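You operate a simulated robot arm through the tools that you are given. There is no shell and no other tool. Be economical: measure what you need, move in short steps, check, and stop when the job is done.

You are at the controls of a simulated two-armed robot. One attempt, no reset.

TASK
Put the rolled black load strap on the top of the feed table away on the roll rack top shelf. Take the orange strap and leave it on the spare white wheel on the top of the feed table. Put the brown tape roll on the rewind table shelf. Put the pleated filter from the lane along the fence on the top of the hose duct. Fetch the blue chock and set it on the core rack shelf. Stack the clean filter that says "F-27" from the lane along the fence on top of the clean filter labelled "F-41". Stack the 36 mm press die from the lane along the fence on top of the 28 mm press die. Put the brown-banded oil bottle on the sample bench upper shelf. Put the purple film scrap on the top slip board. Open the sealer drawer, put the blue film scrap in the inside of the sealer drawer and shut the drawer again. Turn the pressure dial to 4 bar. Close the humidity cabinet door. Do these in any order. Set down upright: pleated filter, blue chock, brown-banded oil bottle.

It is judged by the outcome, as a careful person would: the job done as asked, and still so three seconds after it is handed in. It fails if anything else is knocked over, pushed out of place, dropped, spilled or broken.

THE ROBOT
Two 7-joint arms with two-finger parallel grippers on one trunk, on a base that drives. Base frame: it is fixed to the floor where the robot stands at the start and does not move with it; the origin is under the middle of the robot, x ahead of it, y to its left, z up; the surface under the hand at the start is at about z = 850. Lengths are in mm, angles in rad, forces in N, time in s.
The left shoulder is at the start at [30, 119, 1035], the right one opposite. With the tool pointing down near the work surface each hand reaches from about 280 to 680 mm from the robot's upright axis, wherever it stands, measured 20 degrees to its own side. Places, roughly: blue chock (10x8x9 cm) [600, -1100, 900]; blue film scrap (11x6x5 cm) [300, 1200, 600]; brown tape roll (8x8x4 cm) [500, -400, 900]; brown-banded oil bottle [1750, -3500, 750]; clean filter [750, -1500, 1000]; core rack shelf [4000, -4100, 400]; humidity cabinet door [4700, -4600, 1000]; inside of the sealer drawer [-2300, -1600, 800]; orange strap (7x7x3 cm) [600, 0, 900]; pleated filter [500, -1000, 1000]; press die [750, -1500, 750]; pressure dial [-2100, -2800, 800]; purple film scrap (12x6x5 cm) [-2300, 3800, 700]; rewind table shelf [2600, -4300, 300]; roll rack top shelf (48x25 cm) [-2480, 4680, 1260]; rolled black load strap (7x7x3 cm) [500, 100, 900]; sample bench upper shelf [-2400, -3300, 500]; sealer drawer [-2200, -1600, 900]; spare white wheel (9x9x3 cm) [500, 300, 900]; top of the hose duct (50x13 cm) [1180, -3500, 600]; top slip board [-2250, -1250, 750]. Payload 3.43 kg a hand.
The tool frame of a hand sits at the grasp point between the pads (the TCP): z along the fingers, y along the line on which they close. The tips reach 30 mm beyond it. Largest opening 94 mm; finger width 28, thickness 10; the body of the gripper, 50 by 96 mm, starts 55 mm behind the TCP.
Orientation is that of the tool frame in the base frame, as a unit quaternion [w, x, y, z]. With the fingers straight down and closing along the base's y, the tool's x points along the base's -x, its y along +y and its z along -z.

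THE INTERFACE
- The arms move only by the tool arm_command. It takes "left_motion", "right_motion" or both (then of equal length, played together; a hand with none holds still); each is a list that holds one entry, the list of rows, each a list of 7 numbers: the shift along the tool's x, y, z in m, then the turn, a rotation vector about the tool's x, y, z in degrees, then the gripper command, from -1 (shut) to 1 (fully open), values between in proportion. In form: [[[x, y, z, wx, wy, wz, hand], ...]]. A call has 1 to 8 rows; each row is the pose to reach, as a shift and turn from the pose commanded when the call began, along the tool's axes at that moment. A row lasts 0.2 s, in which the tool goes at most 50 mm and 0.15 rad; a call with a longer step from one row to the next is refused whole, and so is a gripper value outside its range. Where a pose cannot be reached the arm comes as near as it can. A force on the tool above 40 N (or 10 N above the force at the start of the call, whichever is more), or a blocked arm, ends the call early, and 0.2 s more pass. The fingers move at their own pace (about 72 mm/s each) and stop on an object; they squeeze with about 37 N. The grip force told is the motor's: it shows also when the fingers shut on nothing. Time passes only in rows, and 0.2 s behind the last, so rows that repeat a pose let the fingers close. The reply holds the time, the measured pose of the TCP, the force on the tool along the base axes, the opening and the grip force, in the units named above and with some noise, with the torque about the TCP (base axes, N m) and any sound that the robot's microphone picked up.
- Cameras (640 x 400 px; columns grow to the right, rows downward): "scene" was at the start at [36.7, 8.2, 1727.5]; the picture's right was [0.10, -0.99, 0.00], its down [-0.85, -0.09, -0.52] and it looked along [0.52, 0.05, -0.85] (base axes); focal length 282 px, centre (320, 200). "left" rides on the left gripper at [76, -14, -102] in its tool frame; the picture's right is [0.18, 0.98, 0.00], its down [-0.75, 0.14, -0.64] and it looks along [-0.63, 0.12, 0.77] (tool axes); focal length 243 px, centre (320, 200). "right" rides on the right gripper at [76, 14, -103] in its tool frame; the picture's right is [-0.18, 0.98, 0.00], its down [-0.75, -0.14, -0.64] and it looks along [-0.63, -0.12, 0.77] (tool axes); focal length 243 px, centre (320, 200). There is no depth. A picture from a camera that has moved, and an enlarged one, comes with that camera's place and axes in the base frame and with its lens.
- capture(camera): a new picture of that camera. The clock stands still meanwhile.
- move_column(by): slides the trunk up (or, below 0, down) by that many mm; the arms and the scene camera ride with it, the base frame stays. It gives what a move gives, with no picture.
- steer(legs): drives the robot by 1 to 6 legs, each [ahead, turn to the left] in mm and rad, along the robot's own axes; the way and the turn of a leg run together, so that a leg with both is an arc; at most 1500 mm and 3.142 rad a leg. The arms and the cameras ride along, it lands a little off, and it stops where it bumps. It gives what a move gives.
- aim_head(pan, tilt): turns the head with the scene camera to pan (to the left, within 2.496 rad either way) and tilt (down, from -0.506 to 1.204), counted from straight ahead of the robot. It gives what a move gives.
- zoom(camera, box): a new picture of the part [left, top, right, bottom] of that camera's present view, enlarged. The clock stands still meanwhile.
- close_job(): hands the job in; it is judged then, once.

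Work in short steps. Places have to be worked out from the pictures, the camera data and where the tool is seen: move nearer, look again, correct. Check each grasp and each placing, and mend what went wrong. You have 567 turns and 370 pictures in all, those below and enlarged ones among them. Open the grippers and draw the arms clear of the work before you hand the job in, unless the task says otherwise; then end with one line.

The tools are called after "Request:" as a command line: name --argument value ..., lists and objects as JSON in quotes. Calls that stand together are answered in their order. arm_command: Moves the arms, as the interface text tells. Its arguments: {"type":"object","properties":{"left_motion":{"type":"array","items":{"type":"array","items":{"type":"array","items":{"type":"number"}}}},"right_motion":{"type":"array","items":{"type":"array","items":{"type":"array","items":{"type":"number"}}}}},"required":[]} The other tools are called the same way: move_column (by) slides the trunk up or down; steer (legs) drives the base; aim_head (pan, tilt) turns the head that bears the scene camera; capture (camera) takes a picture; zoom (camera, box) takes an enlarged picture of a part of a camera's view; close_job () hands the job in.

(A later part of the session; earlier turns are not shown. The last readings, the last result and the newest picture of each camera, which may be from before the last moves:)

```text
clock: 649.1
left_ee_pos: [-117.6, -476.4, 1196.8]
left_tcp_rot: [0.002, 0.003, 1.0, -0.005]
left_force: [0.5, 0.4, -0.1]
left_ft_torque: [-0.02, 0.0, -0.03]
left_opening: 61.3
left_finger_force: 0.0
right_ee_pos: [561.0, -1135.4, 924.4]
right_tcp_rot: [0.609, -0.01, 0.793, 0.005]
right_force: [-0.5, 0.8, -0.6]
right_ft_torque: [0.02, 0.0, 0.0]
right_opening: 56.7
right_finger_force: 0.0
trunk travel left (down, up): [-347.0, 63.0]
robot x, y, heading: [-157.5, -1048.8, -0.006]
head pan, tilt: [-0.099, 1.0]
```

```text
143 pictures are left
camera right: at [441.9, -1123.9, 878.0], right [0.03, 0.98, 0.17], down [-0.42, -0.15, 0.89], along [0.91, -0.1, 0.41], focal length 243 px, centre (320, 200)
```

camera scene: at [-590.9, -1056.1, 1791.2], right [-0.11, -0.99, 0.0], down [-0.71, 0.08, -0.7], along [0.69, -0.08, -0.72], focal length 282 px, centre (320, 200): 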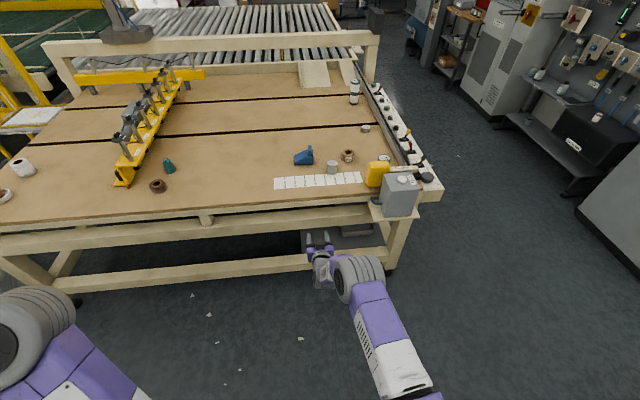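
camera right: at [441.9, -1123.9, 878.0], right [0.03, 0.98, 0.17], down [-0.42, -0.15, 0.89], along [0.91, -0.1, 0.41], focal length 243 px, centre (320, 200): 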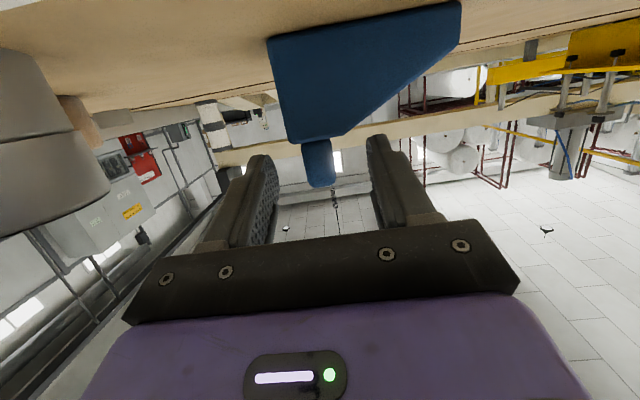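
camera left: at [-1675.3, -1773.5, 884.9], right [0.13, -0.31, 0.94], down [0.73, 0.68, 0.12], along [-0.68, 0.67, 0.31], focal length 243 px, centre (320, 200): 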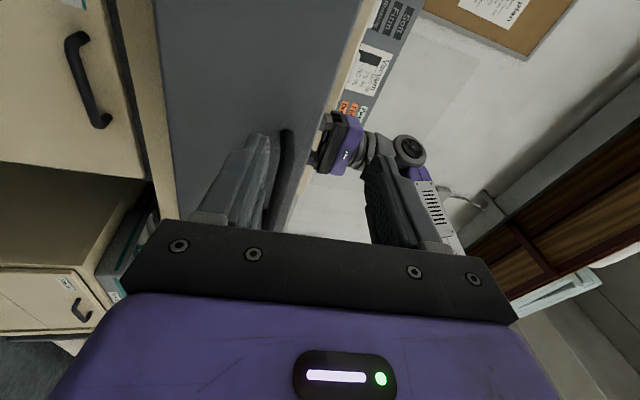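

Request:
arm_command --right_motion '[[[-0.0025, -0.001, 0.0097, 0, 0, 0, 0.2], [-0.005, -0.001, 0.0193, 0, 0, 0, 0.2]]]'

Request:
capture --camera "right"

Request:
zoom --camera "scene" --box '[260, 130, 400, 230]'

```text
clock: 649.7
left_ee_pos: [-117.1, -475.9, 1196.6]
left_tcp_rot: [0.003, 0.003, 1.0, -0.005]
left_force: [-0.3, -0.2, 0.9]
left_ft_torque: [-0.02, 0.06, -0.01]
left_opening: 61.1
left_finger_force: 0.0
right_ee_pos: [579.9, -1136.6, 926.1]
right_tcp_rot: [0.609, -0.011, 0.793, 0.004]
right_force: [-0.7, 0.4, -0.2]
right_ft_torque: [0.01, 0.02, 0.02]
right_opening: 56.3
right_finger_force: 0.0
trunk travel left (down, up): [-347.0, 63.0]
robot x, y, heading: [-158.1, -1054.4, -0.011]
head pan, tilt: [-0.099, 1.0]
```

```text
142 pictures are left
camera right: at [460.8, -1124.5, 878.8], right [0.03, 0.98, 0.17], down [-0.42, -0.14, 0.89], along [0.91, -0.1, 0.41], focal length 243 px, centre (320, 200)
```

right: 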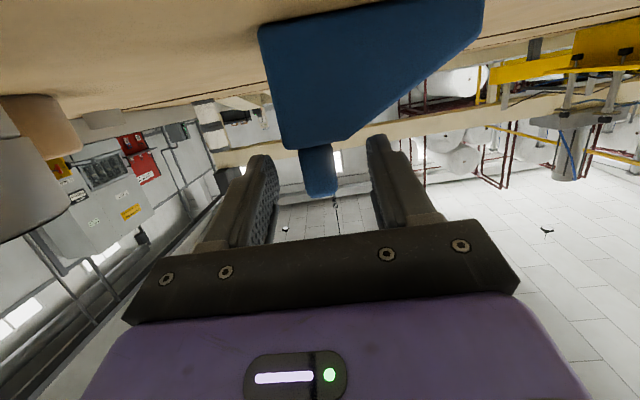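

```text
4.00 times, centred on (330, 180) of scene
camera zoom: at [-119.6, -1059.2, 1776.0], right [-0.11, -0.99, 0.0], down [-0.84, 0.09, -0.54], along [0.54, -0.06, -0.84], focal length 1128 px, centre (280, 280)
```

zoom: 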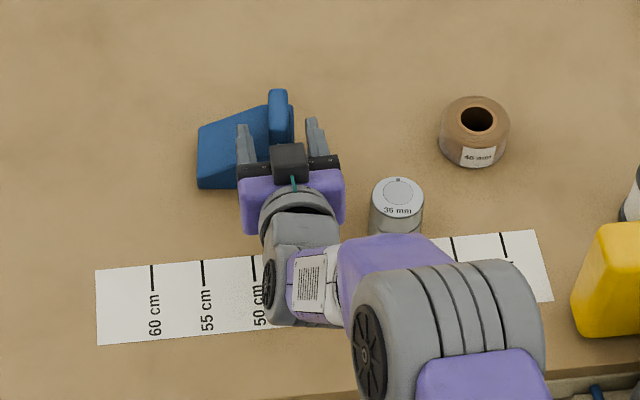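

The scene view shows the fin is still ~20 mm beyond the tips, at z≈914–942. Raise 12 mm and advance 35 mm.

Request:
arm_command --right_motion '[[[-0.0116, 0, -0.0031, 0, 0, 0, 0.2], [-0.016, 0, 0.014, 0, 0, 0, 0.2], [-0.0207, 0, 0.0307, 0, 0, 0, 0.2]]]'

Request:
capture --camera "right"

Request:
zoom --camera "scene" --box '[260, 130, 400, 230]'

```text
clock: 650.5
left_ee_pos: [-118.5, -475.4, 1197.3]
left_tcp_rot: [0.001, 0.003, 1.0, -0.005]
left_force: [0.1, 0.6, 0.0]
left_ft_torque: [-0.02, -0.02, 0.0]
left_opening: 61.2
left_finger_force: 0.1
right_ee_pos: [614.7, -1136.7, 938.0]
right_tcp_rot: [0.61, -0.01, 0.792, 0.003]
right_force: [-0.4, 0.1, 0.0]
right_ft_torque: [0.02, 0.01, 0.01]
right_opening: 56.2
right_finger_force: 0.1
trunk travel left (down, up): [-347.0, 63.0]
robot x, y, heading: [-155.5, -1054.4, -0.004]
head pan, tilt: [-0.099, 1.0]
```

```text
140 pictures are left
camera right: at [495.8, -1124.0, 891.4], right [0.03, 0.98, 0.17], down [-0.42, -0.14, 0.89], along [0.91, -0.1, 0.41], focal length 243 px, centre (320, 200)
```

right: 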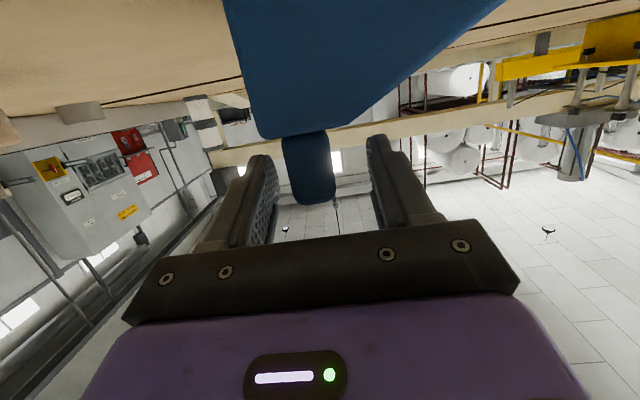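

```text
4.00 times, centred on (330, 180) of scene
camera zoom: at [-119.5, -1059.2, 1776.0], right [-0.11, -0.99, 0.0], down [-0.84, 0.09, -0.54], along [0.54, -0.06, -0.84], focal length 1128 px, centre (280, 280)
```

zoom: 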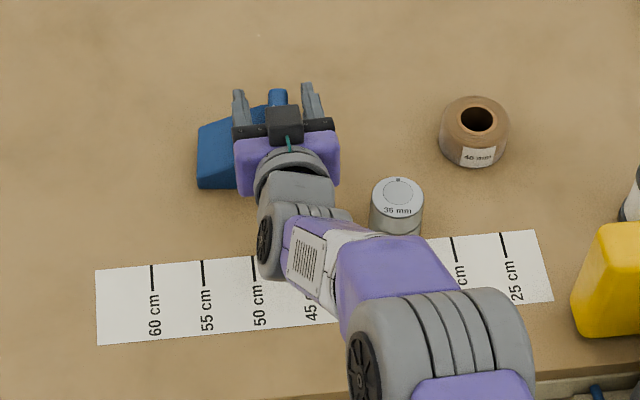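

Fin is now well between the pads. Shift 4 mm and close.

Request:
arm_command --right_motion '[[[0, -0.004, 0, 0, 0, 0, 0.2], [0, -0.004, 0, 0, 0, 0, -0.4], [0, -0.004, 0, 0, 0, 0, -1], [0, -0.004, 0, 0, 0, 0, -1], [0, -0.004, 0, 0, 0, 0, -1]]]'

Request:
move_column --by 40

Request:
capture --camera "right"

Request:
zoom --camera "scene" --box '[240, 110, 420, 230]'

```text
clock: 651.7
left_ee_pos: [-117.4, -476.2, 1196.7]
left_tcp_rot: [0.003, 0.002, 1.0, -0.004]
left_force: [0.1, -0.4, -0.9]
left_ft_torque: [0.01, 0.01, -0.01]
left_opening: 61.1
left_finger_force: 0.1
right_ee_pos: [615.4, -1139.6, 937.5]
right_tcp_rot: [0.61, -0.01, 0.793, 0.004]
right_force: [-0.5, -0.3, 0.4]
right_ft_torque: [-0.06, -0.07, -0.07]
right_opening: 23.7
right_finger_force: 37.2
trunk travel left (down, up): [-347.0, 63.0]
robot x, y, heading: [-155.8, -1054.1, -0.006]
head pan, tilt: [-0.099, 1.0]
```

```text
clock: 652.5
left_ee_pos: [-117.3, -475.0, 1236.4]
left_tcp_rot: [0.002, 0.003, 1.0, -0.005]
left_force: [-1.1, -1.6, 0.6]
left_ft_torque: [-0.01, 0.02, 0.01]
left_opening: 60.9
left_finger_force: 0.1
right_ee_pos: [614.8, -1140.2, 977.2]
right_tcp_rot: [0.609, -0.01, 0.793, 0.004]
right_force: [0.0, -0.7, -4.4]
right_ft_torque: [-0.09, 0.03, 0.03]
right_opening: 23.8
right_finger_force: 36.6
trunk travel left (down, up): [-387.0, 23.0]
robot x, y, heading: [-158.9, -1052.5, -0.007]
head pan, tilt: [-0.099, 1.0]
```

```text
138 pictures are left
camera right: at [496.8, -1127.9, 930.9], right [0.03, 0.98, 0.17], down [-0.42, -0.14, 0.9], along [0.91, -0.1, 0.41], focal length 243 px, centre (320, 200)
```

right: 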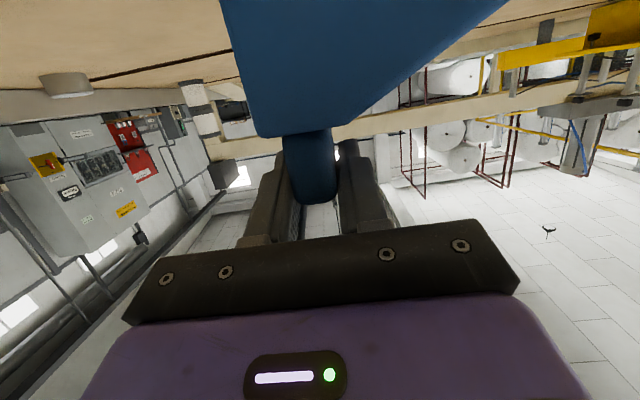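

```text
3.33 times, centred on (330, 170) of scene
camera zoom: at [-118.6, -1059.1, 1815.9], right [-0.11, -0.99, 0.0], down [-0.84, 0.09, -0.54], along [0.54, -0.06, -0.84], focal length 940 px, centre (287, 300)
```

zoom: 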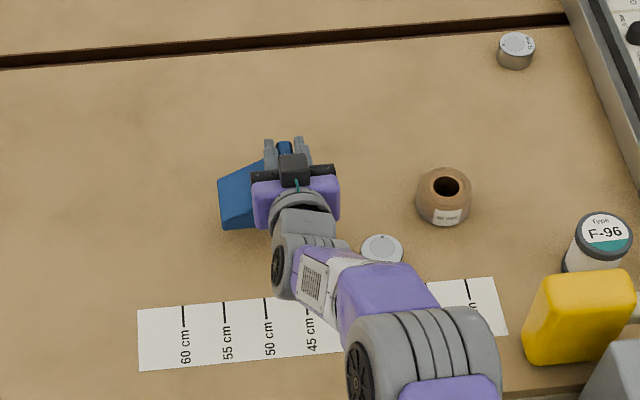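

Chock is lifted (by its fin, upright). Back off and drive east along the aisle to scout the core rack and rewind table.

Request:
steer --legs '[[-400, 0], [0, -1.571], [1500, 0], [0, 1.571], [1500, 0], [1000, 0]]'

Request:
aim_head --pan -0.6 --tilt 0.35

Request:
capture --camera "scene"

Request:
aim_head --pan 0.2 --tilt 0.35

Request:
capture --camera "scene"

```text
clock: 681.6
left_ee_pos: [1984.3, -1846.3, 1236.6]
left_tcp_rot: [0.002, -0.019, 1.0, -0.005]
left_force: [0.7, 0.2, -0.6]
left_ft_torque: [-0.01, -0.02, 0.02]
left_opening: 61.0
left_finger_force: 0.0
right_ee_pos: [2745.9, -2477.4, 978.5]
right_tcp_rot: [0.608, -0.027, 0.793, 0.017]
right_force: [0.0, -0.4, -4.2]
right_ft_torque: [-0.11, -0.01, 0.02]
right_opening: 23.7
right_finger_force: 36.9
trunk travel left (down, up): [-387.0, 23.0]
robot x, y, heading: [1968.1, -2422.4, 0.038]
head pan, tilt: [-0.099, 1.0]
```

```text
clock: 682.6
left_ee_pos: [1984.9, -1845.4, 1236.0]
left_tcp_rot: [0.003, -0.019, 1.0, -0.005]
left_force: [-0.5, -0.3, -0.1]
left_ft_torque: [-0.04, 0.01, 0.0]
left_opening: 61.1
left_finger_force: 0.0
right_ee_pos: [2746.2, -2478.1, 977.9]
right_tcp_rot: [0.608, -0.027, 0.793, 0.017]
right_force: [0.2, 0.1, -3.7]
right_ft_torque: [-0.1, 0.05, 0.0]
right_opening: 23.9
right_finger_force: 36.7
trunk travel left (down, up): [-387.0, 23.0]
robot x, y, heading: [1971.4, -2420.8, 0.036]
head pan, tilt: [-0.6, 0.351]
```

```text
136 pictures are left
camera scene: at [2017.2, -2474.6, 1870.7], right [-0.54, -0.84, 0.0], down [-0.29, 0.18, -0.94], along [0.79, -0.5, -0.34], focal length 282 px, centre (320, 200)
```

scene: 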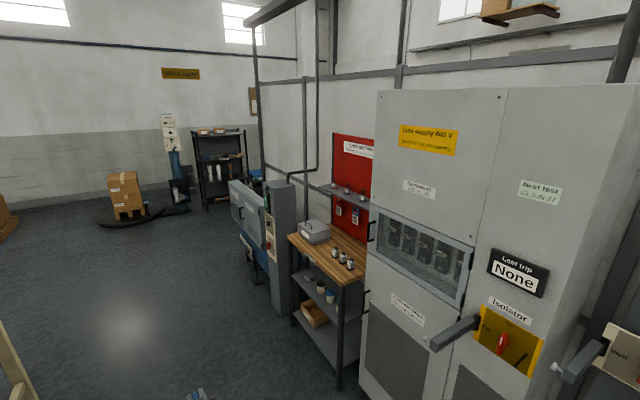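

```text
clock: 683.8
left_ee_pos: [1984.7, -1846.0, 1236.6]
left_tcp_rot: [0.002, -0.019, 1.0, -0.005]
left_force: [0.5, 0.0, 0.0]
left_ft_torque: [-0.01, 0.0, 0.0]
left_opening: 61.1
left_finger_force: 0.1
right_ee_pos: [2745.3, -2479.5, 979.1]
right_tcp_rot: [0.608, -0.027, 0.793, 0.017]
right_force: [-0.3, 0.0, -3.3]
right_ft_torque: [-0.07, -0.03, -0.01]
right_opening: 24.1
right_finger_force: 36.9
trunk travel left (down, up): [-387.0, 23.0]
robot x, y, heading: [1969.0, -2423.2, 0.04]
head pan, tilt: [0.201, 0.351]
```

```text
135 pictures are left
camera scene: at [2029.1, -2403.1, 1870.7], right [0.23, -0.97, 0.0], down [-0.33, -0.08, -0.94], along [0.91, 0.22, -0.34], focal length 282 px, centre (320, 200)
```

scene: 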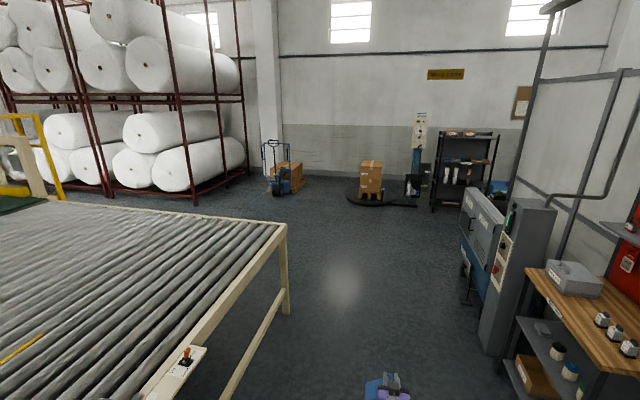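

The core rack / rewind table (y≈−4100…−4600) must be behind the equipment partition. Reverse back west and look around its west end.

Request:
steer --legs '[[-1250, 0], [-1300, 0], [0, -1.6], [500, 0]]'

Request:
aim_head --pan 0.5 --tilt 0.3

Request:
capture --camera "scene"

```text
clock: 702.5
left_ee_pos: [40.6, -3042.3, 1237.5]
left_tcp_rot: [-0.002, 0.705, 0.709, -0.004]
left_force: [0.7, -1.0, 0.2]
left_ft_torque: [-0.01, -0.01, -0.03]
left_opening: 61.1
left_finger_force: 0.1
right_ee_pos: [-618.0, -3782.2, 977.0]
right_tcp_rot: [0.436, 0.55, 0.571, -0.425]
right_force: [0.0, 0.6, -3.4]
right_ft_torque: [0.01, 0.07, 0.0]
right_opening: 23.8
right_finger_force: 37.1
trunk travel left (down, up): [-387.0, 23.0]
robot x, y, heading: [-536.6, -3008.7, -1.57]
head pan, tilt: [0.201, 0.351]
```

```text
clock: 703.3
left_ee_pos: [39.5, -3042.4, 1236.7]
left_tcp_rot: [-0.001, 0.705, 0.709, -0.004]
left_force: [1.2, -0.2, 0.4]
left_ft_torque: [-0.03, -0.01, 0.02]
left_opening: 61.3
left_finger_force: 0.1
right_ee_pos: [-616.2, -3781.8, 978.3]
right_tcp_rot: [0.436, 0.551, 0.572, -0.425]
right_force: [0.7, 0.4, -3.1]
right_ft_torque: [0.0, 0.09, 0.0]
right_opening: 24.1
right_finger_force: 37.3
trunk travel left (down, up): [-387.0, 23.0]
robot x, y, heading: [-537.7, -3003.6, -1.573]
head pan, tilt: [0.499, 0.3]
```

```text
134 pictures are left
camera scene: at [-494.9, -3058.7, 1875.5], right [-0.88, -0.48, 0.0], down [-0.14, 0.26, -0.96], along [0.46, -0.84, -0.3], focal length 282 px, centre (320, 200)
```

scene: 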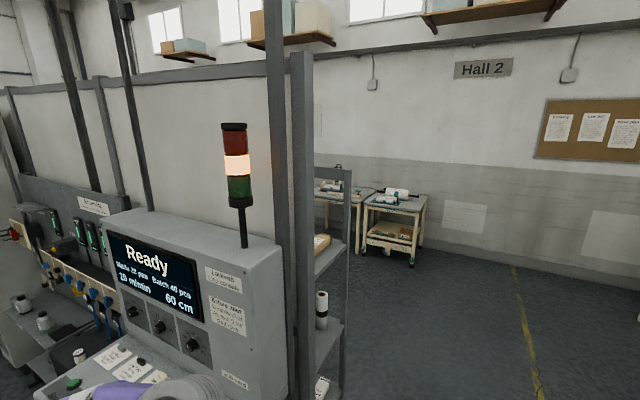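

The storage area lies behind the partition, whose end is near x≈−170. Back up, and tuck the left arm in before going round.

Request:
steer --legs '[[-500, 0], [0, -0.6]]'

Request:
arm_command --left_motion '[[[-0.04, -0.01, 0, 0, 0, 0, 0.3], [-0.08, -0.02, 0, 0, 0, 0, 0.3], [-0.12, -0.03, 0, 0, 0, 0, 0.3], [-0.16, -0.05, 0, 0, 0, 0, 0.3], [-0.2, -0.075, 0, 0, 0, 0, 0.3], [-0.24, -0.1, 0, 0, 0, 0, 0.3], [-0.28, -0.13, 0, 0, 0, 0, 0.3], [-0.31, -0.16, 0, 0, 0, 0, 0.3]]]'

Request:
aim_head --pan 0.2 --tilt 1.1

Request:
capture --camera "scene"

```text
clock: 707.9
left_ee_pos: [-82.2, -2859.3, 1238.1]
left_tcp_rot: [-0.003, 0.884, 0.468, -0.004]
left_force: [0.1, -0.8, 0.7]
left_ft_torque: [-0.02, -0.02, -0.01]
left_opening: 60.9
left_finger_force: 0.0
right_ee_pos: [-1041.5, -3096.2, 977.3]
right_tcp_rot: [0.29, 0.695, 0.382, -0.535]
right_force: [0.2, -0.2, -4.2]
right_ft_torque: [0.06, 0.06, 0.01]
right_opening: 24.0
right_finger_force: 36.7
trunk travel left (down, up): [-387.0, 23.0]
robot x, y, heading: [-537.4, -2504.1, -2.166]
head pan, tilt: [0.499, 0.3]
```

```text
clock: 709.7
left_ee_pos: [-390.2, -3025.7, 1240.7]
left_tcp_rot: [-0.002, 0.884, 0.468, -0.003]
left_force: [0.4, -0.1, 0.2]
left_ft_torque: [0.04, 0.01, -0.01]
left_opening: 60.8
left_finger_force: 0.2
right_ee_pos: [-1042.1, -3096.7, 978.0]
right_tcp_rot: [0.29, 0.696, 0.381, -0.535]
right_force: [-0.6, 0.4, -3.4]
right_ft_torque: [0.06, 0.07, -0.02]
right_opening: 23.8
right_finger_force: 36.7
trunk travel left (down, up): [-387.0, 23.0]
robot x, y, heading: [-539.1, -2504.2, -2.166]
head pan, tilt: [0.499, 0.3]
```

```text
clock: 710.8
left_ee_pos: [-388.7, -3024.1, 1240.6]
left_tcp_rot: [-0.003, 0.884, 0.468, -0.004]
left_force: [0.4, -0.2, 0.2]
left_ft_torque: [0.0, 0.04, 0.02]
left_opening: 61.0
left_finger_force: 0.0
right_ee_pos: [-1041.1, -3097.1, 978.4]
right_tcp_rot: [0.29, 0.695, 0.382, -0.535]
right_force: [0.7, -0.5, -3.0]
right_ft_torque: [0.08, 0.04, 0.01]
right_opening: 23.7
right_finger_force: 36.9
trunk travel left (down, up): [-387.0, 23.0]
robot x, y, heading: [-535.7, -2501.9, -2.172]
head pan, tilt: [0.201, 1.1]
```

```text
133 pictures are left
camera scene: at [-546.8, -2536.4, 1809.4], right [-0.92, 0.39, 0.0], down [0.35, 0.82, -0.45], along [-0.18, -0.42, -0.89], focal length 282 px, centre (320, 200)
```

scene: 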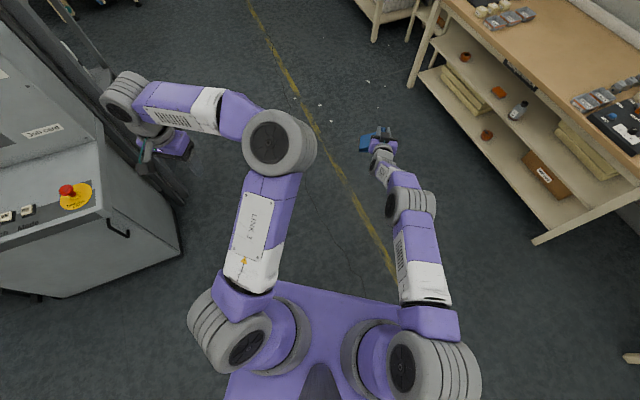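

Left hand tucked to 410 mm. Drive around the partition's west end at x≈−900.

Request:
steer --legs '[[650, 0], [0, 0.6], [1200, 0]]'

Request:
aim_head --pan 1.0 --tilt 0.35

Request:
capture --camera "scene"

```text
clock: 721.8
left_ee_pos: [-473.9, -4601.9, 1241.5]
left_tcp_rot: [-0.002, 0.7, 0.714, -0.004]
left_force: [0.1, 0.4, 0.1]
left_ft_torque: [0.04, 0.03, -0.01]
left_opening: 61.1
left_finger_force: 0.0
right_ee_pos: [-966.6, -5038.2, 977.9]
right_tcp_rot: [0.438, 0.547, 0.575, -0.422]
right_force: [-0.2, 0.2, -3.8]
right_ft_torque: [0.04, 0.07, -0.02]
right_opening: 24.2
right_finger_force: 36.9
trunk travel left (down, up): [-387.0, 23.0]
robot x, y, heading: [-899.2, -4258.4, -1.557]
head pan, tilt: [0.201, 1.1]
```

```text
clock: 722.9
left_ee_pos: [-473.9, -4602.9, 1241.7]
left_tcp_rot: [-0.002, 0.7, 0.714, -0.004]
left_force: [1.2, -0.8, 0.6]
left_ft_torque: [0.04, -0.01, -0.04]
left_opening: 60.9
left_finger_force: 0.0
right_ee_pos: [-966.1, -5037.9, 977.2]
right_tcp_rot: [0.438, 0.547, 0.575, -0.422]
right_force: [0.1, 0.0, -3.9]
right_ft_torque: [0.02, 0.06, 0.03]
right_opening: 24.1
right_finger_force: 37.4
trunk travel left (down, up): [-387.0, 23.0]
robot x, y, heading: [-897.2, -4260.7, -1.556]
head pan, tilt: [1.0, 0.351]
```

```text
132 pictures are left
camera scene: at [-819.8, -4281.1, 1870.7], right [-0.53, -0.85, 0.0], down [-0.29, 0.18, -0.94], along [0.8, -0.5, -0.34], focal length 282 px, centre (320, 200)
```

scene: 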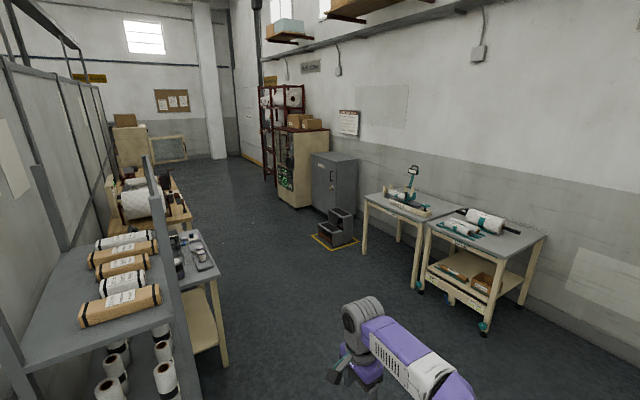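

Behind the partition: roll shelf, tables, rewinder, and a cabinet with an open door further along the north side. Drive down this corridor.

Request:
steer --legs '[[850, 0], [0, 1.557], [1500, 0], [1300, 0]]'

Request:
aim_head --pan 0.3 --tilt 0.3

Request:
capture --camera "scene"

Request:
aim_head --pan 1.1 --tilt 0.4

Request:
capture --camera "scene"

```text
clock: 744.4
left_ee_pos: [2277.3, -4695.4, 1239.9]
left_tcp_rot: [0.001, 0.001, 1.0, -0.005]
left_force: [-0.6, -0.3, -0.7]
left_ft_torque: [0.01, 0.01, 0.0]
left_opening: 60.9
left_finger_force: 0.1
right_ee_pos: [2702.9, -5196.8, 977.4]
right_tcp_rot: [0.609, -0.011, 0.793, 0.005]
right_force: [-0.1, -0.8, -4.1]
right_ft_torque: [-0.04, 0.02, -0.01]
right_opening: 24.1
right_finger_force: 36.9
trunk travel left (down, up): [-387.0, 23.0]
robot x, y, heading: [1928.3, -5114.0, -0.002]
head pan, tilt: [1.0, 0.351]
```

```text
clock: 745.5
left_ee_pos: [2276.5, -4696.5, 1241.4]
left_tcp_rot: [0.002, 0.001, 1.0, -0.004]
left_force: [0.7, 0.5, 0.2]
left_ft_torque: [-0.01, -0.03, -0.01]
left_opening: 61.2
left_finger_force: 0.1
right_ee_pos: [2701.0, -5196.5, 978.6]
right_tcp_rot: [0.608, -0.01, 0.794, 0.004]
right_force: [-0.1, -0.5, -3.5]
right_ft_torque: [-0.08, 0.0, -0.05]
right_opening: 23.9
right_finger_force: 36.8
trunk travel left (down, up): [-387.0, 23.0]
robot x, y, heading: [1929.3, -5111.7, -0.001]
head pan, tilt: [0.3, 0.3]
```

```text
131 pictures are left
camera scene: at [1986.5, -5083.5, 1875.4], right [0.29, -0.96, 0.0], down [-0.28, -0.09, -0.96], along [0.91, 0.28, -0.3], focal length 282 px, centre (320, 200)
```

scene: 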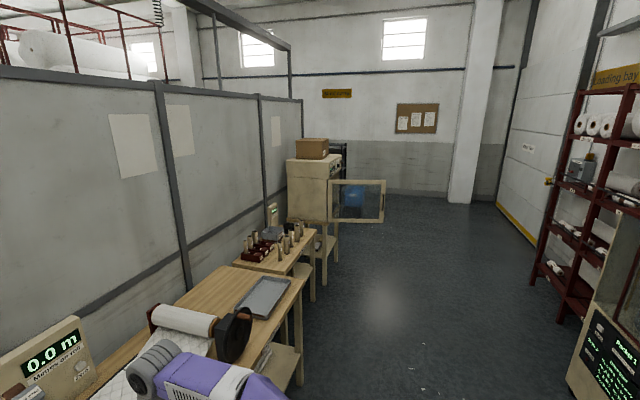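

```text
clock: 746.6
left_ee_pos: [2276.1, -4696.2, 1241.0]
left_tcp_rot: [0.001, 0.001, 1.0, -0.004]
left_force: [-1.5, 0.0, 0.0]
left_ft_torque: [-0.04, 0.01, 0.02]
left_opening: 61.4
left_finger_force: 0.0
right_ee_pos: [2701.3, -5197.0, 978.6]
right_tcp_rot: [0.609, -0.011, 0.793, 0.005]
right_force: [0.6, 0.6, -4.4]
right_ft_torque: [-0.06, 0.02, 0.01]
right_opening: 24.0
right_finger_force: 37.2
trunk travel left (down, up): [-387.0, 23.0]
robot x, y, heading: [1926.4, -5113.3, -0.006]
head pan, tilt: [1.1, 0.4]
```

```text
130 pictures are left
camera scene: at [1939.8, -5028.3, 1866.2], right [0.89, -0.46, 0.0], down [-0.18, -0.35, -0.92], along [0.42, 0.82, -0.39], focal length 282 px, centre (320, 200)
```

scene: 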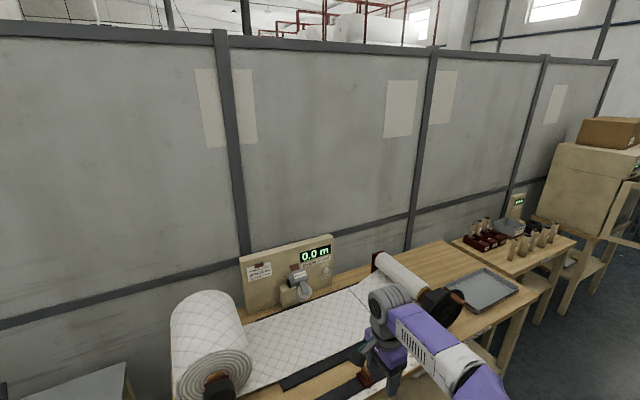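

The core rack is the small table with cores at ≈[3850,-4140]; the humidity cabinet with its open door is just beyond. Drive to x≈3650 and face the core rack.

Request:
steer --legs '[[1400, 0], [250, 0], [0, 1.571]]'

Request:
aim_head --pan -0.2 --tilt 0.5

Request:
capture --camera "scene"

Request:
capture --camera "right"

```text
clock: 758.9
left_ee_pos: [3144.9, -4783.9, 1240.1]
left_tcp_rot: [-0.005, 0.721, -0.693, 0.002]
left_force: [0.0, -0.2, -0.8]
left_ft_torque: [-0.02, 0.02, -0.01]
left_opening: 61.0
left_finger_force: 0.1
right_ee_pos: [3628.1, -4339.2, 977.7]
right_tcp_rot: [-0.418, 0.58, -0.541, -0.442]
right_force: [0.2, 0.8, -3.1]
right_ft_torque: [-0.02, -0.12, 0.0]
right_opening: 24.1
right_finger_force: 37.1
trunk travel left (down, up): [-387.0, 23.0]
robot x, y, heading: [3577.1, -5119.5, 1.605]
head pan, tilt: [1.1, 0.4]
```

```text
clock: 760.4
left_ee_pos: [3146.2, -4784.1, 1241.9]
left_tcp_rot: [-0.004, 0.721, -0.693, 0.002]
left_force: [0.1, 0.4, -1.1]
left_ft_torque: [-0.02, 0.01, 0.0]
left_opening: 61.0
left_finger_force: 0.0
right_ee_pos: [3629.0, -4339.1, 977.6]
right_tcp_rot: [-0.418, 0.58, -0.541, -0.442]
right_force: [-0.4, 0.0, -3.9]
right_ft_torque: [0.01, -0.07, 0.02]
right_opening: 23.9
right_finger_force: 37.2
trunk travel left (down, up): [-387.0, 23.0]
robot x, y, heading: [3577.1, -5114.7, 1.602]
head pan, tilt: [-0.201, 0.499]
```

```text
129 pictures are left
camera scene: at [3589.7, -5053.8, 1857.1], right [0.99, -0.16, 0.0], down [-0.08, -0.47, -0.88], along [0.14, 0.87, -0.48], focal length 282 px, centre (320, 200)
```

scene: 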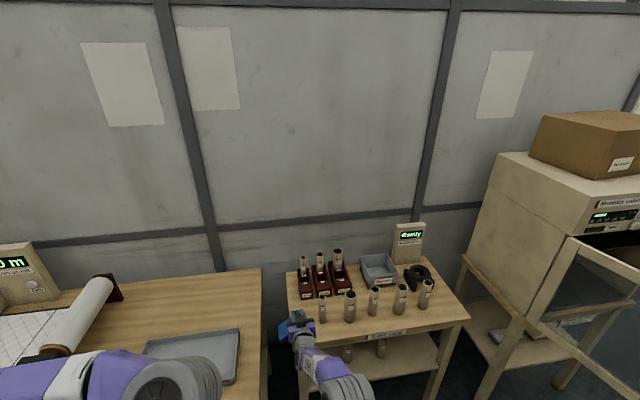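

```text
128 pictures are left
camera right: at [3621.3, -4457.8, 931.0], right [-0.98, -0.02, 0.17], down [0.16, -0.41, 0.9], along [0.06, 0.91, 0.41], focal length 243 px, centre (320, 200)
```

right: 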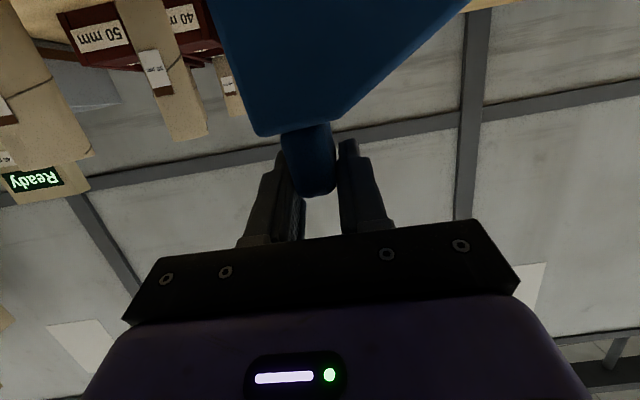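

The hand is close to the core table; back off 300 mm and look under the table at the shelf.

Request:
steer --legs '[[-300, 0]]'

Request:
move_column --by -300

Request:
aim_head --pan -0.25 --tilt 0.35

Request:
capture --camera "scene"

Request:
zoom --camera "scene" --box '[230, 180, 430, 330]'

```text
clock: 762.4
left_ee_pos: [3156.6, -5084.1, 1240.6]
left_tcp_rot: [-0.004, 0.72, -0.694, 0.001]
left_force: [0.4, -0.3, 0.2]
left_ft_torque: [0.05, 0.01, -0.01]
left_opening: 61.0
left_finger_force: 0.2
right_ee_pos: [3640.6, -4638.4, 977.0]
right_tcp_rot: [-0.418, 0.58, -0.541, -0.442]
right_force: [-1.0, -1.1, -3.6]
right_ft_torque: [-0.04, -0.07, -0.01]
right_opening: 24.2
right_finger_force: 37.5
trunk travel left (down, up): [-387.0, 23.0]
robot x, y, heading: [3586.8, -5414.6, 1.606]
head pan, tilt: [-0.201, 0.499]
```

```text
clock: 765.4
left_ee_pos: [3156.9, -5083.5, 941.3]
left_tcp_rot: [-0.004, 0.72, -0.694, 0.002]
left_force: [0.6, -0.6, -0.5]
left_ft_torque: [0.03, -0.02, -0.01]
left_opening: 61.2
left_finger_force: 0.1
right_ee_pos: [3639.5, -4639.3, 678.2]
right_tcp_rot: [-0.418, 0.58, -0.542, -0.442]
right_force: [0.3, 0.0, -3.8]
right_ft_torque: [-0.03, -0.08, 0.0]
right_opening: 24.1
right_finger_force: 37.0
trunk travel left (down, up): [-87.0, 323.0]
robot x, y, heading: [3589.0, -5413.1, 1.605]
head pan, tilt: [-0.201, 0.499]
```

```text
clock: 766.1
left_ee_pos: [3156.4, -5083.4, 940.0]
left_tcp_rot: [-0.004, 0.72, -0.694, 0.002]
left_force: [-0.5, -0.5, 0.2]
left_ft_torque: [-0.01, 0.03, 0.0]
left_opening: 61.3
left_finger_force: 0.0
right_ee_pos: [3639.4, -4639.3, 677.0]
right_tcp_rot: [-0.418, 0.58, -0.541, -0.442]
right_force: [0.3, 0.2, -3.6]
right_ft_torque: [-0.02, -0.08, 0.0]
right_opening: 24.1
right_finger_force: 37.2
trunk travel left (down, up): [-87.0, 323.0]
robot x, y, heading: [3588.8, -5413.1, 1.6]
head pan, tilt: [-0.25, 0.351]
```

```text
127 pictures are left
camera scene: at [3605.0, -5353.0, 1570.7], right [0.98, -0.21, 0.0], down [-0.07, -0.34, -0.94], along [0.2, 0.92, -0.34], focal length 282 px, centre (320, 200)
```

scene: 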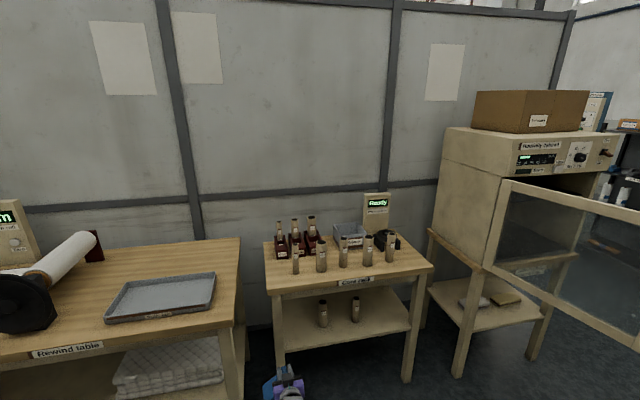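

```text
2.67 times, centred on (330, 255) of scene
camera zoom: at [3605.0, -5353.0, 1570.7], right [0.98, -0.21, 0.0], down [-0.07, -0.34, -0.94], along [0.2, 0.92, -0.34], focal length 752 px, centre (293, 53)
```

zoom: 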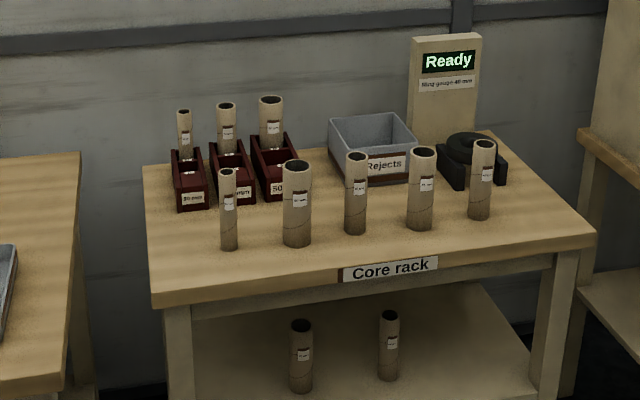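

Core rack shelf (z≈400) has free space right of the standing cores: aim for fin at ≈[4225,-4200]. Shift the base +x by turning left, reversing, and turning back (keeps the chock away from the open door).

Request:
steer --legs '[[0, 1.54], [-510, 0], [0, -1.571]]'

Request:
aim_head --pan -0.1 --tilt 0.45

Request:
capture --camera "scene"

Request:
capture --camera "right"

```text
clock: 776.6
left_ee_pos: [3668.8, -5082.7, 940.1]
left_tcp_rot: [-0.004, 0.713, -0.701, 0.002]
left_force: [-0.1, -0.4, 0.4]
left_ft_torque: [-0.01, 0.0, 0.02]
left_opening: 61.4
left_finger_force: 0.0
right_ee_pos: [4161.4, -4649.7, 676.9]
right_tcp_rot: [-0.423, 0.574, -0.547, -0.438]
right_force: [0.2, -0.2, -4.1]
right_ft_torque: [-0.03, -0.08, -0.02]
right_opening: 23.8
right_finger_force: 37.0
trunk travel left (down, up): [-87.0, 323.0]
robot x, y, heading: [4088.7, -5424.3, 1.585]
head pan, tilt: [-0.25, 0.351]
```

```text
clock: 777.3
left_ee_pos: [3669.1, -5083.3, 940.9]
left_tcp_rot: [-0.005, 0.713, -0.701, 0.0]
left_force: [0.8, -0.1, 0.3]
left_ft_torque: [0.02, 0.04, -0.01]
left_opening: 61.0
left_finger_force: 0.1
right_ee_pos: [4162.2, -4648.9, 677.2]
right_tcp_rot: [-0.422, 0.575, -0.548, -0.437]
right_force: [0.4, 0.4, -3.4]
right_ft_torque: [-0.02, -0.09, 0.0]
right_opening: 23.7
right_finger_force: 36.8
trunk travel left (down, up): [-87.0, 323.0]
robot x, y, heading: [4090.5, -5420.3, 1.582]
head pan, tilt: [-0.099, 0.45]
```

```text
125 pictures are left
camera scene: at [4099.0, -5360.9, 1561.6], right [1.0, -0.09, 0.0], down [-0.04, -0.43, -0.9], along [0.08, 0.9, -0.44], focal length 282 px, centre (320, 200)
```

scene: 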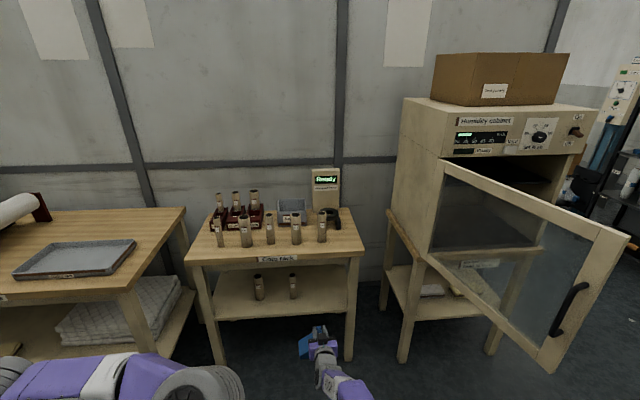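

```text
124 pictures are left
camera right: at [4152.4, -4768.0, 630.8], right [-0.99, 0.0, 0.17], down [0.15, -0.42, 0.9], along [0.08, 0.91, 0.41], focal length 243 px, centre (320, 200)
```

right: 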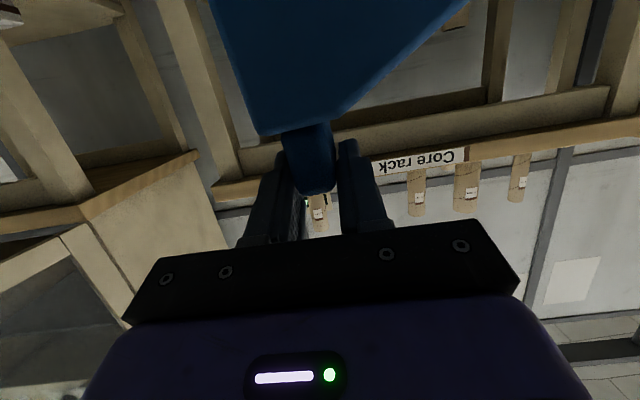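

Lower the trunk 87 mm and shift the hand 63 mm right / 63 mm down, then drive in partway.

Request:
move_column --by -85

Request:
arm_command --right_motion '[[[0.02, -0.021, 0.0055, 0, 0, 0, -1], [0.04, -0.042, 0.011, 0, 0, 0, -1], [0.061, -0.063, 0.0164, 0, 0, 0, -1]]]'

Request:
steer --legs '[[220, 0]]'

Request:
capture --camera "scene"

Request:
capture --camera "right"

```text
clock: 778.5
left_ee_pos: [3670.3, -5083.8, 856.8]
left_tcp_rot: [-0.005, 0.713, -0.701, 0.002]
left_force: [-0.3, 0.6, 0.8]
left_ft_torque: [-0.02, 0.02, -0.03]
left_opening: 61.2
left_finger_force: 0.0
right_ee_pos: [4162.1, -4649.3, 591.8]
right_tcp_rot: [-0.423, 0.574, -0.548, -0.438]
right_force: [-0.5, -0.1, -3.6]
right_ft_torque: [0.0, -0.08, 0.02]
right_opening: 23.9
right_finger_force: 37.0
trunk travel left (down, up): [-2.0, 408.0]
robot x, y, heading: [4092.4, -5424.5, 1.585]
head pan, tilt: [-0.099, 0.45]
```

```text
clock: 779.3
left_ee_pos: [3668.6, -5083.4, 856.7]
left_tcp_rot: [-0.004, 0.713, -0.701, 0.002]
left_force: [-0.1, 0.2, 0.1]
left_ft_torque: [-0.01, -0.03, 0.02]
left_opening: 61.2
left_finger_force: 0.0
right_ee_pos: [4225.1, -4650.5, 531.5]
right_tcp_rot: [-0.422, 0.575, -0.547, -0.437]
right_force: [0.3, 0.2, -2.9]
right_ft_torque: [-0.04, -0.07, -0.01]
right_opening: 24.3
right_finger_force: 36.8
trunk travel left (down, up): [-2.0, 408.0]
robot x, y, heading: [4093.3, -5424.0, 1.584]
head pan, tilt: [-0.099, 0.45]
```

```text
clock: 781.0
left_ee_pos: [3666.1, -4860.2, 855.6]
left_tcp_rot: [-0.005, 0.713, -0.701, 0.002]
left_force: [0.2, -0.5, 0.2]
left_ft_torque: [0.01, 0.01, -0.03]
left_opening: 61.2
left_finger_force: 0.0
right_ee_pos: [4223.1, -4425.5, 531.0]
right_tcp_rot: [-0.422, 0.575, -0.548, -0.437]
right_force: [0.9, 0.1, -4.1]
right_ft_torque: [-0.03, -0.09, -0.01]
right_opening: 24.1
right_finger_force: 36.7
trunk travel left (down, up): [-2.0, 408.0]
robot x, y, heading: [4088.7, -5204.8, 1.585]
head pan, tilt: [-0.099, 0.45]
```

```text
123 pictures are left
camera scene: at [4096.1, -5137.7, 1476.5], right [1.0, -0.09, 0.0], down [-0.04, -0.43, -0.9], along [0.08, 0.9, -0.44], focal length 282 px, centre (320, 200)
```

scene: 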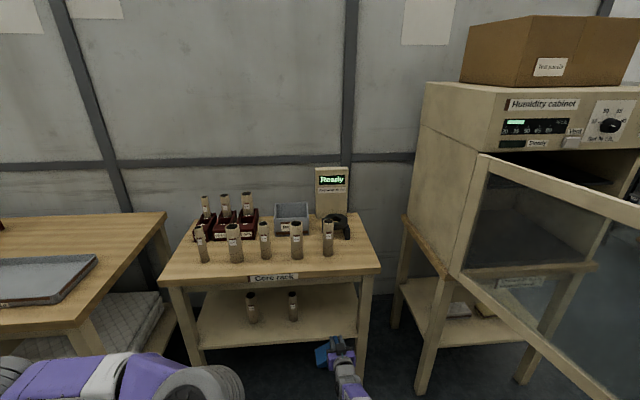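

```text
122 pictures are left
camera right: at [4213.4, -4545.2, 484.9], right [-0.99, 0.01, 0.17], down [0.15, -0.42, 0.9], along [0.08, 0.91, 0.41], focal length 243 px, centre (320, 200)
```

right: 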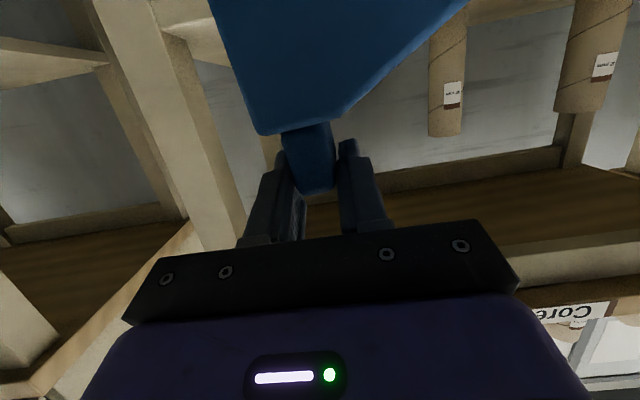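

Clear passage between the right leg (inner edge ≈4281) and the core (≈4072). Shift 18 mm left, lower 25 mm, and drive in 215 mm.

Request:
arm_command --right_motion '[[[0.0121, 0.01, 0.0033, 0, 0, 0, -1], [0.0242, 0.018, 0.0065, 0, 0, 0, -1]]]'

Request:
steer --legs '[[120, 0]]'

Request:
capture --camera "right"

Request:
capture --camera "scene"

```text
clock: 781.6
left_ee_pos: [3667.1, -4860.4, 856.9]
left_tcp_rot: [-0.004, 0.713, -0.701, 0.002]
left_force: [0.4, -0.1, 0.4]
left_ft_torque: [-0.03, 0.0, 0.02]
left_opening: 61.1
left_finger_force: 0.1
right_ee_pos: [4204.2, -4433.6, 519.8]
right_tcp_rot: [-0.423, 0.574, -0.548, -0.437]
right_force: [0.0, 0.1, -3.5]
right_ft_torque: [0.01, -0.05, 0.02]
right_opening: 24.0
right_finger_force: 37.1
right hand out of reach, approached as far as the arm can: row 1, 2
trunk travel left (down, up): [-2.0, 408.0]
robot x, y, heading: [4087.3, -5198.2, 1.585]
head pan, tilt: [-0.099, 0.45]
```

```text
clock: 782.8
left_ee_pos: [3663.0, -4740.9, 856.2]
left_tcp_rot: [-0.005, 0.714, -0.7, 0.001]
left_force: [0.4, -0.3, -0.5]
left_ft_torque: [0.0, -0.02, 0.0]
left_opening: 61.0
left_finger_force: 0.0
right_ee_pos: [4201.6, -4312.0, 520.2]
right_tcp_rot: [-0.422, 0.575, -0.547, -0.438]
right_force: [-1.0, -0.2, -2.8]
right_ft_torque: [-0.01, -0.05, 0.03]
right_opening: 23.9
right_finger_force: 36.9
trunk travel left (down, up): [-2.0, 408.0]
robot x, y, heading: [4088.2, -5082.4, 1.588]
head pan, tilt: [-0.099, 0.45]
```

```text
121 pictures are left
camera right: at [4192.6, -4431.6, 473.7], right [-0.99, 0.0, 0.17], down [0.15, -0.42, 0.9], along [0.07, 0.91, 0.41], focal length 243 px, centre (320, 200)
```

right: 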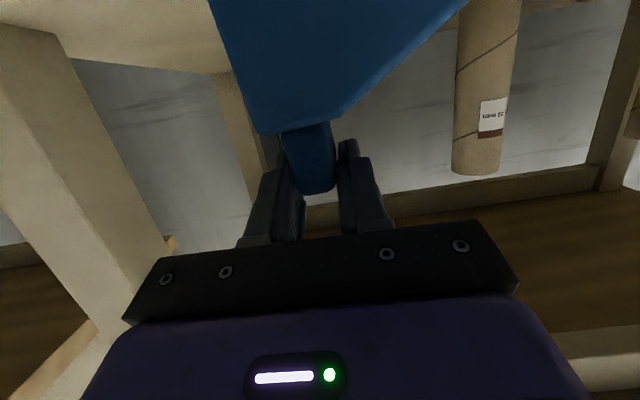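

```text
120 pictures are left
camera scene: at [4094.2, -5017.6, 1476.5], right [1.0, -0.08, 0.0], down [-0.04, -0.43, -0.9], along [0.08, 0.9, -0.44], focal length 282 px, centre (320, 200)
```

scene: 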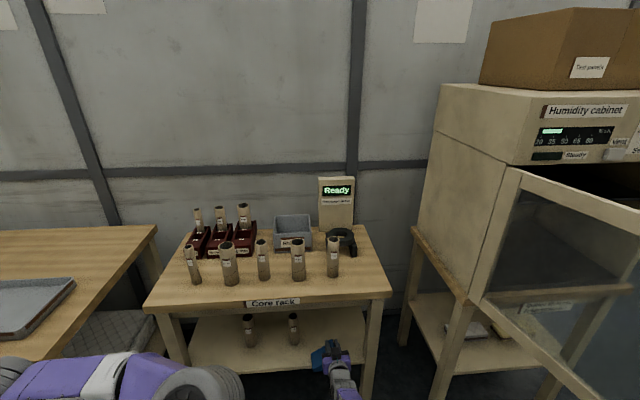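

The arm is at its reach limit; pull the hand back 110 mm, then drive in so the arm has room to lower.

Request:
arm_command --right_motion '[[[0.01, 0, -0.035, 0, 0, 0, -1], [0.02, 0, -0.07, 0, 0, 0, -1], [0.0286, 0, -0.106, 0, 0, 0, -1]]]'

Request:
steer --legs '[[205, 0]]'

Request:
capture --camera "right"

Request:
capture --camera "scene"

```text
clock: 783.6
left_ee_pos: [3664.2, -4742.0, 854.9]
left_tcp_rot: [-0.005, 0.714, -0.7, 0.002]
left_force: [0.5, -0.2, 0.4]
left_ft_torque: [0.02, 0.0, 0.01]
left_opening: 61.0
left_finger_force: 0.0
right_ee_pos: [4205.7, -4423.9, 519.8]
right_tcp_rot: [-0.423, 0.575, -0.547, -0.438]
right_force: [0.2, -0.2, -4.0]
right_ft_torque: [-0.04, -0.08, 0.03]
right_opening: 24.1
right_finger_force: 36.6
trunk travel left (down, up): [-2.0, 408.0]
robot x, y, heading: [4085.8, -5081.4, 1.586]
head pan, tilt: [-0.099, 0.45]
```

```text
clock: 785.2
left_ee_pos: [3661.6, -4538.2, 857.0]
left_tcp_rot: [-0.005, 0.714, -0.7, 0.002]
left_force: [0.1, 0.2, 0.1]
left_ft_torque: [-0.02, 0.0, -0.03]
left_opening: 61.3
left_finger_force: 0.0
right_ee_pos: [4203.1, -4220.2, 518.2]
right_tcp_rot: [-0.422, 0.576, -0.546, -0.439]
right_force: [-0.4, 0.7, -3.7]
right_ft_torque: [0.0, -0.08, -0.02]
right_opening: 23.8
right_finger_force: 37.2
trunk travel left (down, up): [-2.0, 408.0]
robot x, y, heading: [4083.3, -4878.2, 1.585]
head pan, tilt: [-0.099, 0.45]
```

```text
119 pictures are left
camera right: at [4194.3, -4340.2, 472.2], right [-0.99, 0.0, 0.17], down [0.15, -0.42, 0.9], along [0.07, 0.91, 0.41], focal length 243 px, centre (320, 200)
```

right: 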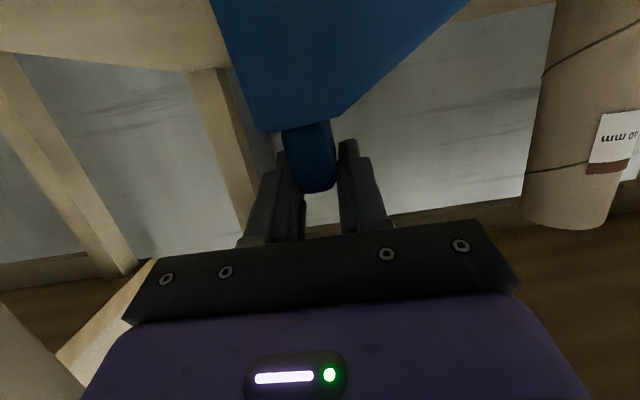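

```text
118 pictures are left
camera scene: at [4091.1, -4815.3, 1476.5], right [1.0, -0.08, 0.0], down [-0.04, -0.43, -0.9], along [0.08, 0.9, -0.44], focal length 282 px, centre (320, 200)
```

scene: 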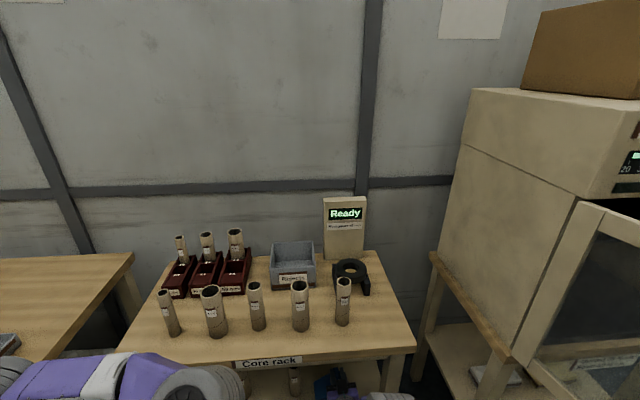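

Now lower the chock to the shelf.

Request:
arm_command --right_motion '[[[0.0077, 0, 0.002, 0, 0, 0, -1], [0.0155, 0, 0.0042, 0, 0, 0, -1], [0.0203, 0, 0.0055, 0, 0, 0, -1], [0.0232, 0, 0.0062, 0, 0, 0, -1]]]'

Request:
arm_command --right_motion '[[[0.003, 0, 0.0008, 0, 0, 0, -1], [0.006, 0, 0.0016, 0, 0, 0, -1], [0.009, 0, 0.0024, 0, 0, 0, -1], [0.012, 0, 0.0032, 0, 0, 0, -1]]]'

```text
clock: 785.9
left_ee_pos: [3661.9, -4539.3, 856.3]
left_tcp_rot: [-0.005, 0.713, -0.701, 0.001]
left_force: [-0.1, -0.9, 1.4]
left_ft_torque: [0.0, -0.04, 0.02]
left_opening: 61.1
left_finger_force: 0.1
right_ee_pos: [4205.0, -4217.5, 511.0]
right_tcp_rot: [-0.43, 0.569, -0.543, -0.443]
right_force: [0.3, -4.8, 11.5]
right_ft_torque: [0.19, 0.06, 0.12]
right_opening: 23.9
right_finger_force: 37.5
trunk travel left (down, up): [-2.0, 408.0]
robot x, y, heading: [4085.7, -4878.8, 1.582]
head pan, tilt: [-0.099, 0.45]
stopped in row 3 (right hand): the force on the tool passed its limit at 48 N (the readings are from after the stop); the commanded pose is now the measured one
```

```text
clock: 786.4
left_ee_pos: [3661.7, -4540.5, 856.7]
left_tcp_rot: [-0.005, 0.714, -0.7, 0.001]
left_force: [-1.0, -0.4, -1.1]
left_ft_torque: [0.01, -0.03, 0.0]
left_opening: 61.2
left_finger_force: 0.1
right_ee_pos: [4204.7, -4216.0, 510.0]
right_tcp_rot: [-0.433, 0.567, -0.54, -0.447]
right_force: [-0.6, -2.2, 8.2]
right_ft_torque: [0.31, 0.02, 0.12]
right_opening: 24.0
right_finger_force: 36.8
trunk travel left (down, up): [-2.0, 408.0]
robot x, y, heading: [4078.2, -4877.8, 1.578]
head pan, tilt: [-0.099, 0.45]
stopped in row 2 (right hand): the force on the tool passed its limit at 44 N (the readings are from after the stop); the commanded pose is now the measured one
```

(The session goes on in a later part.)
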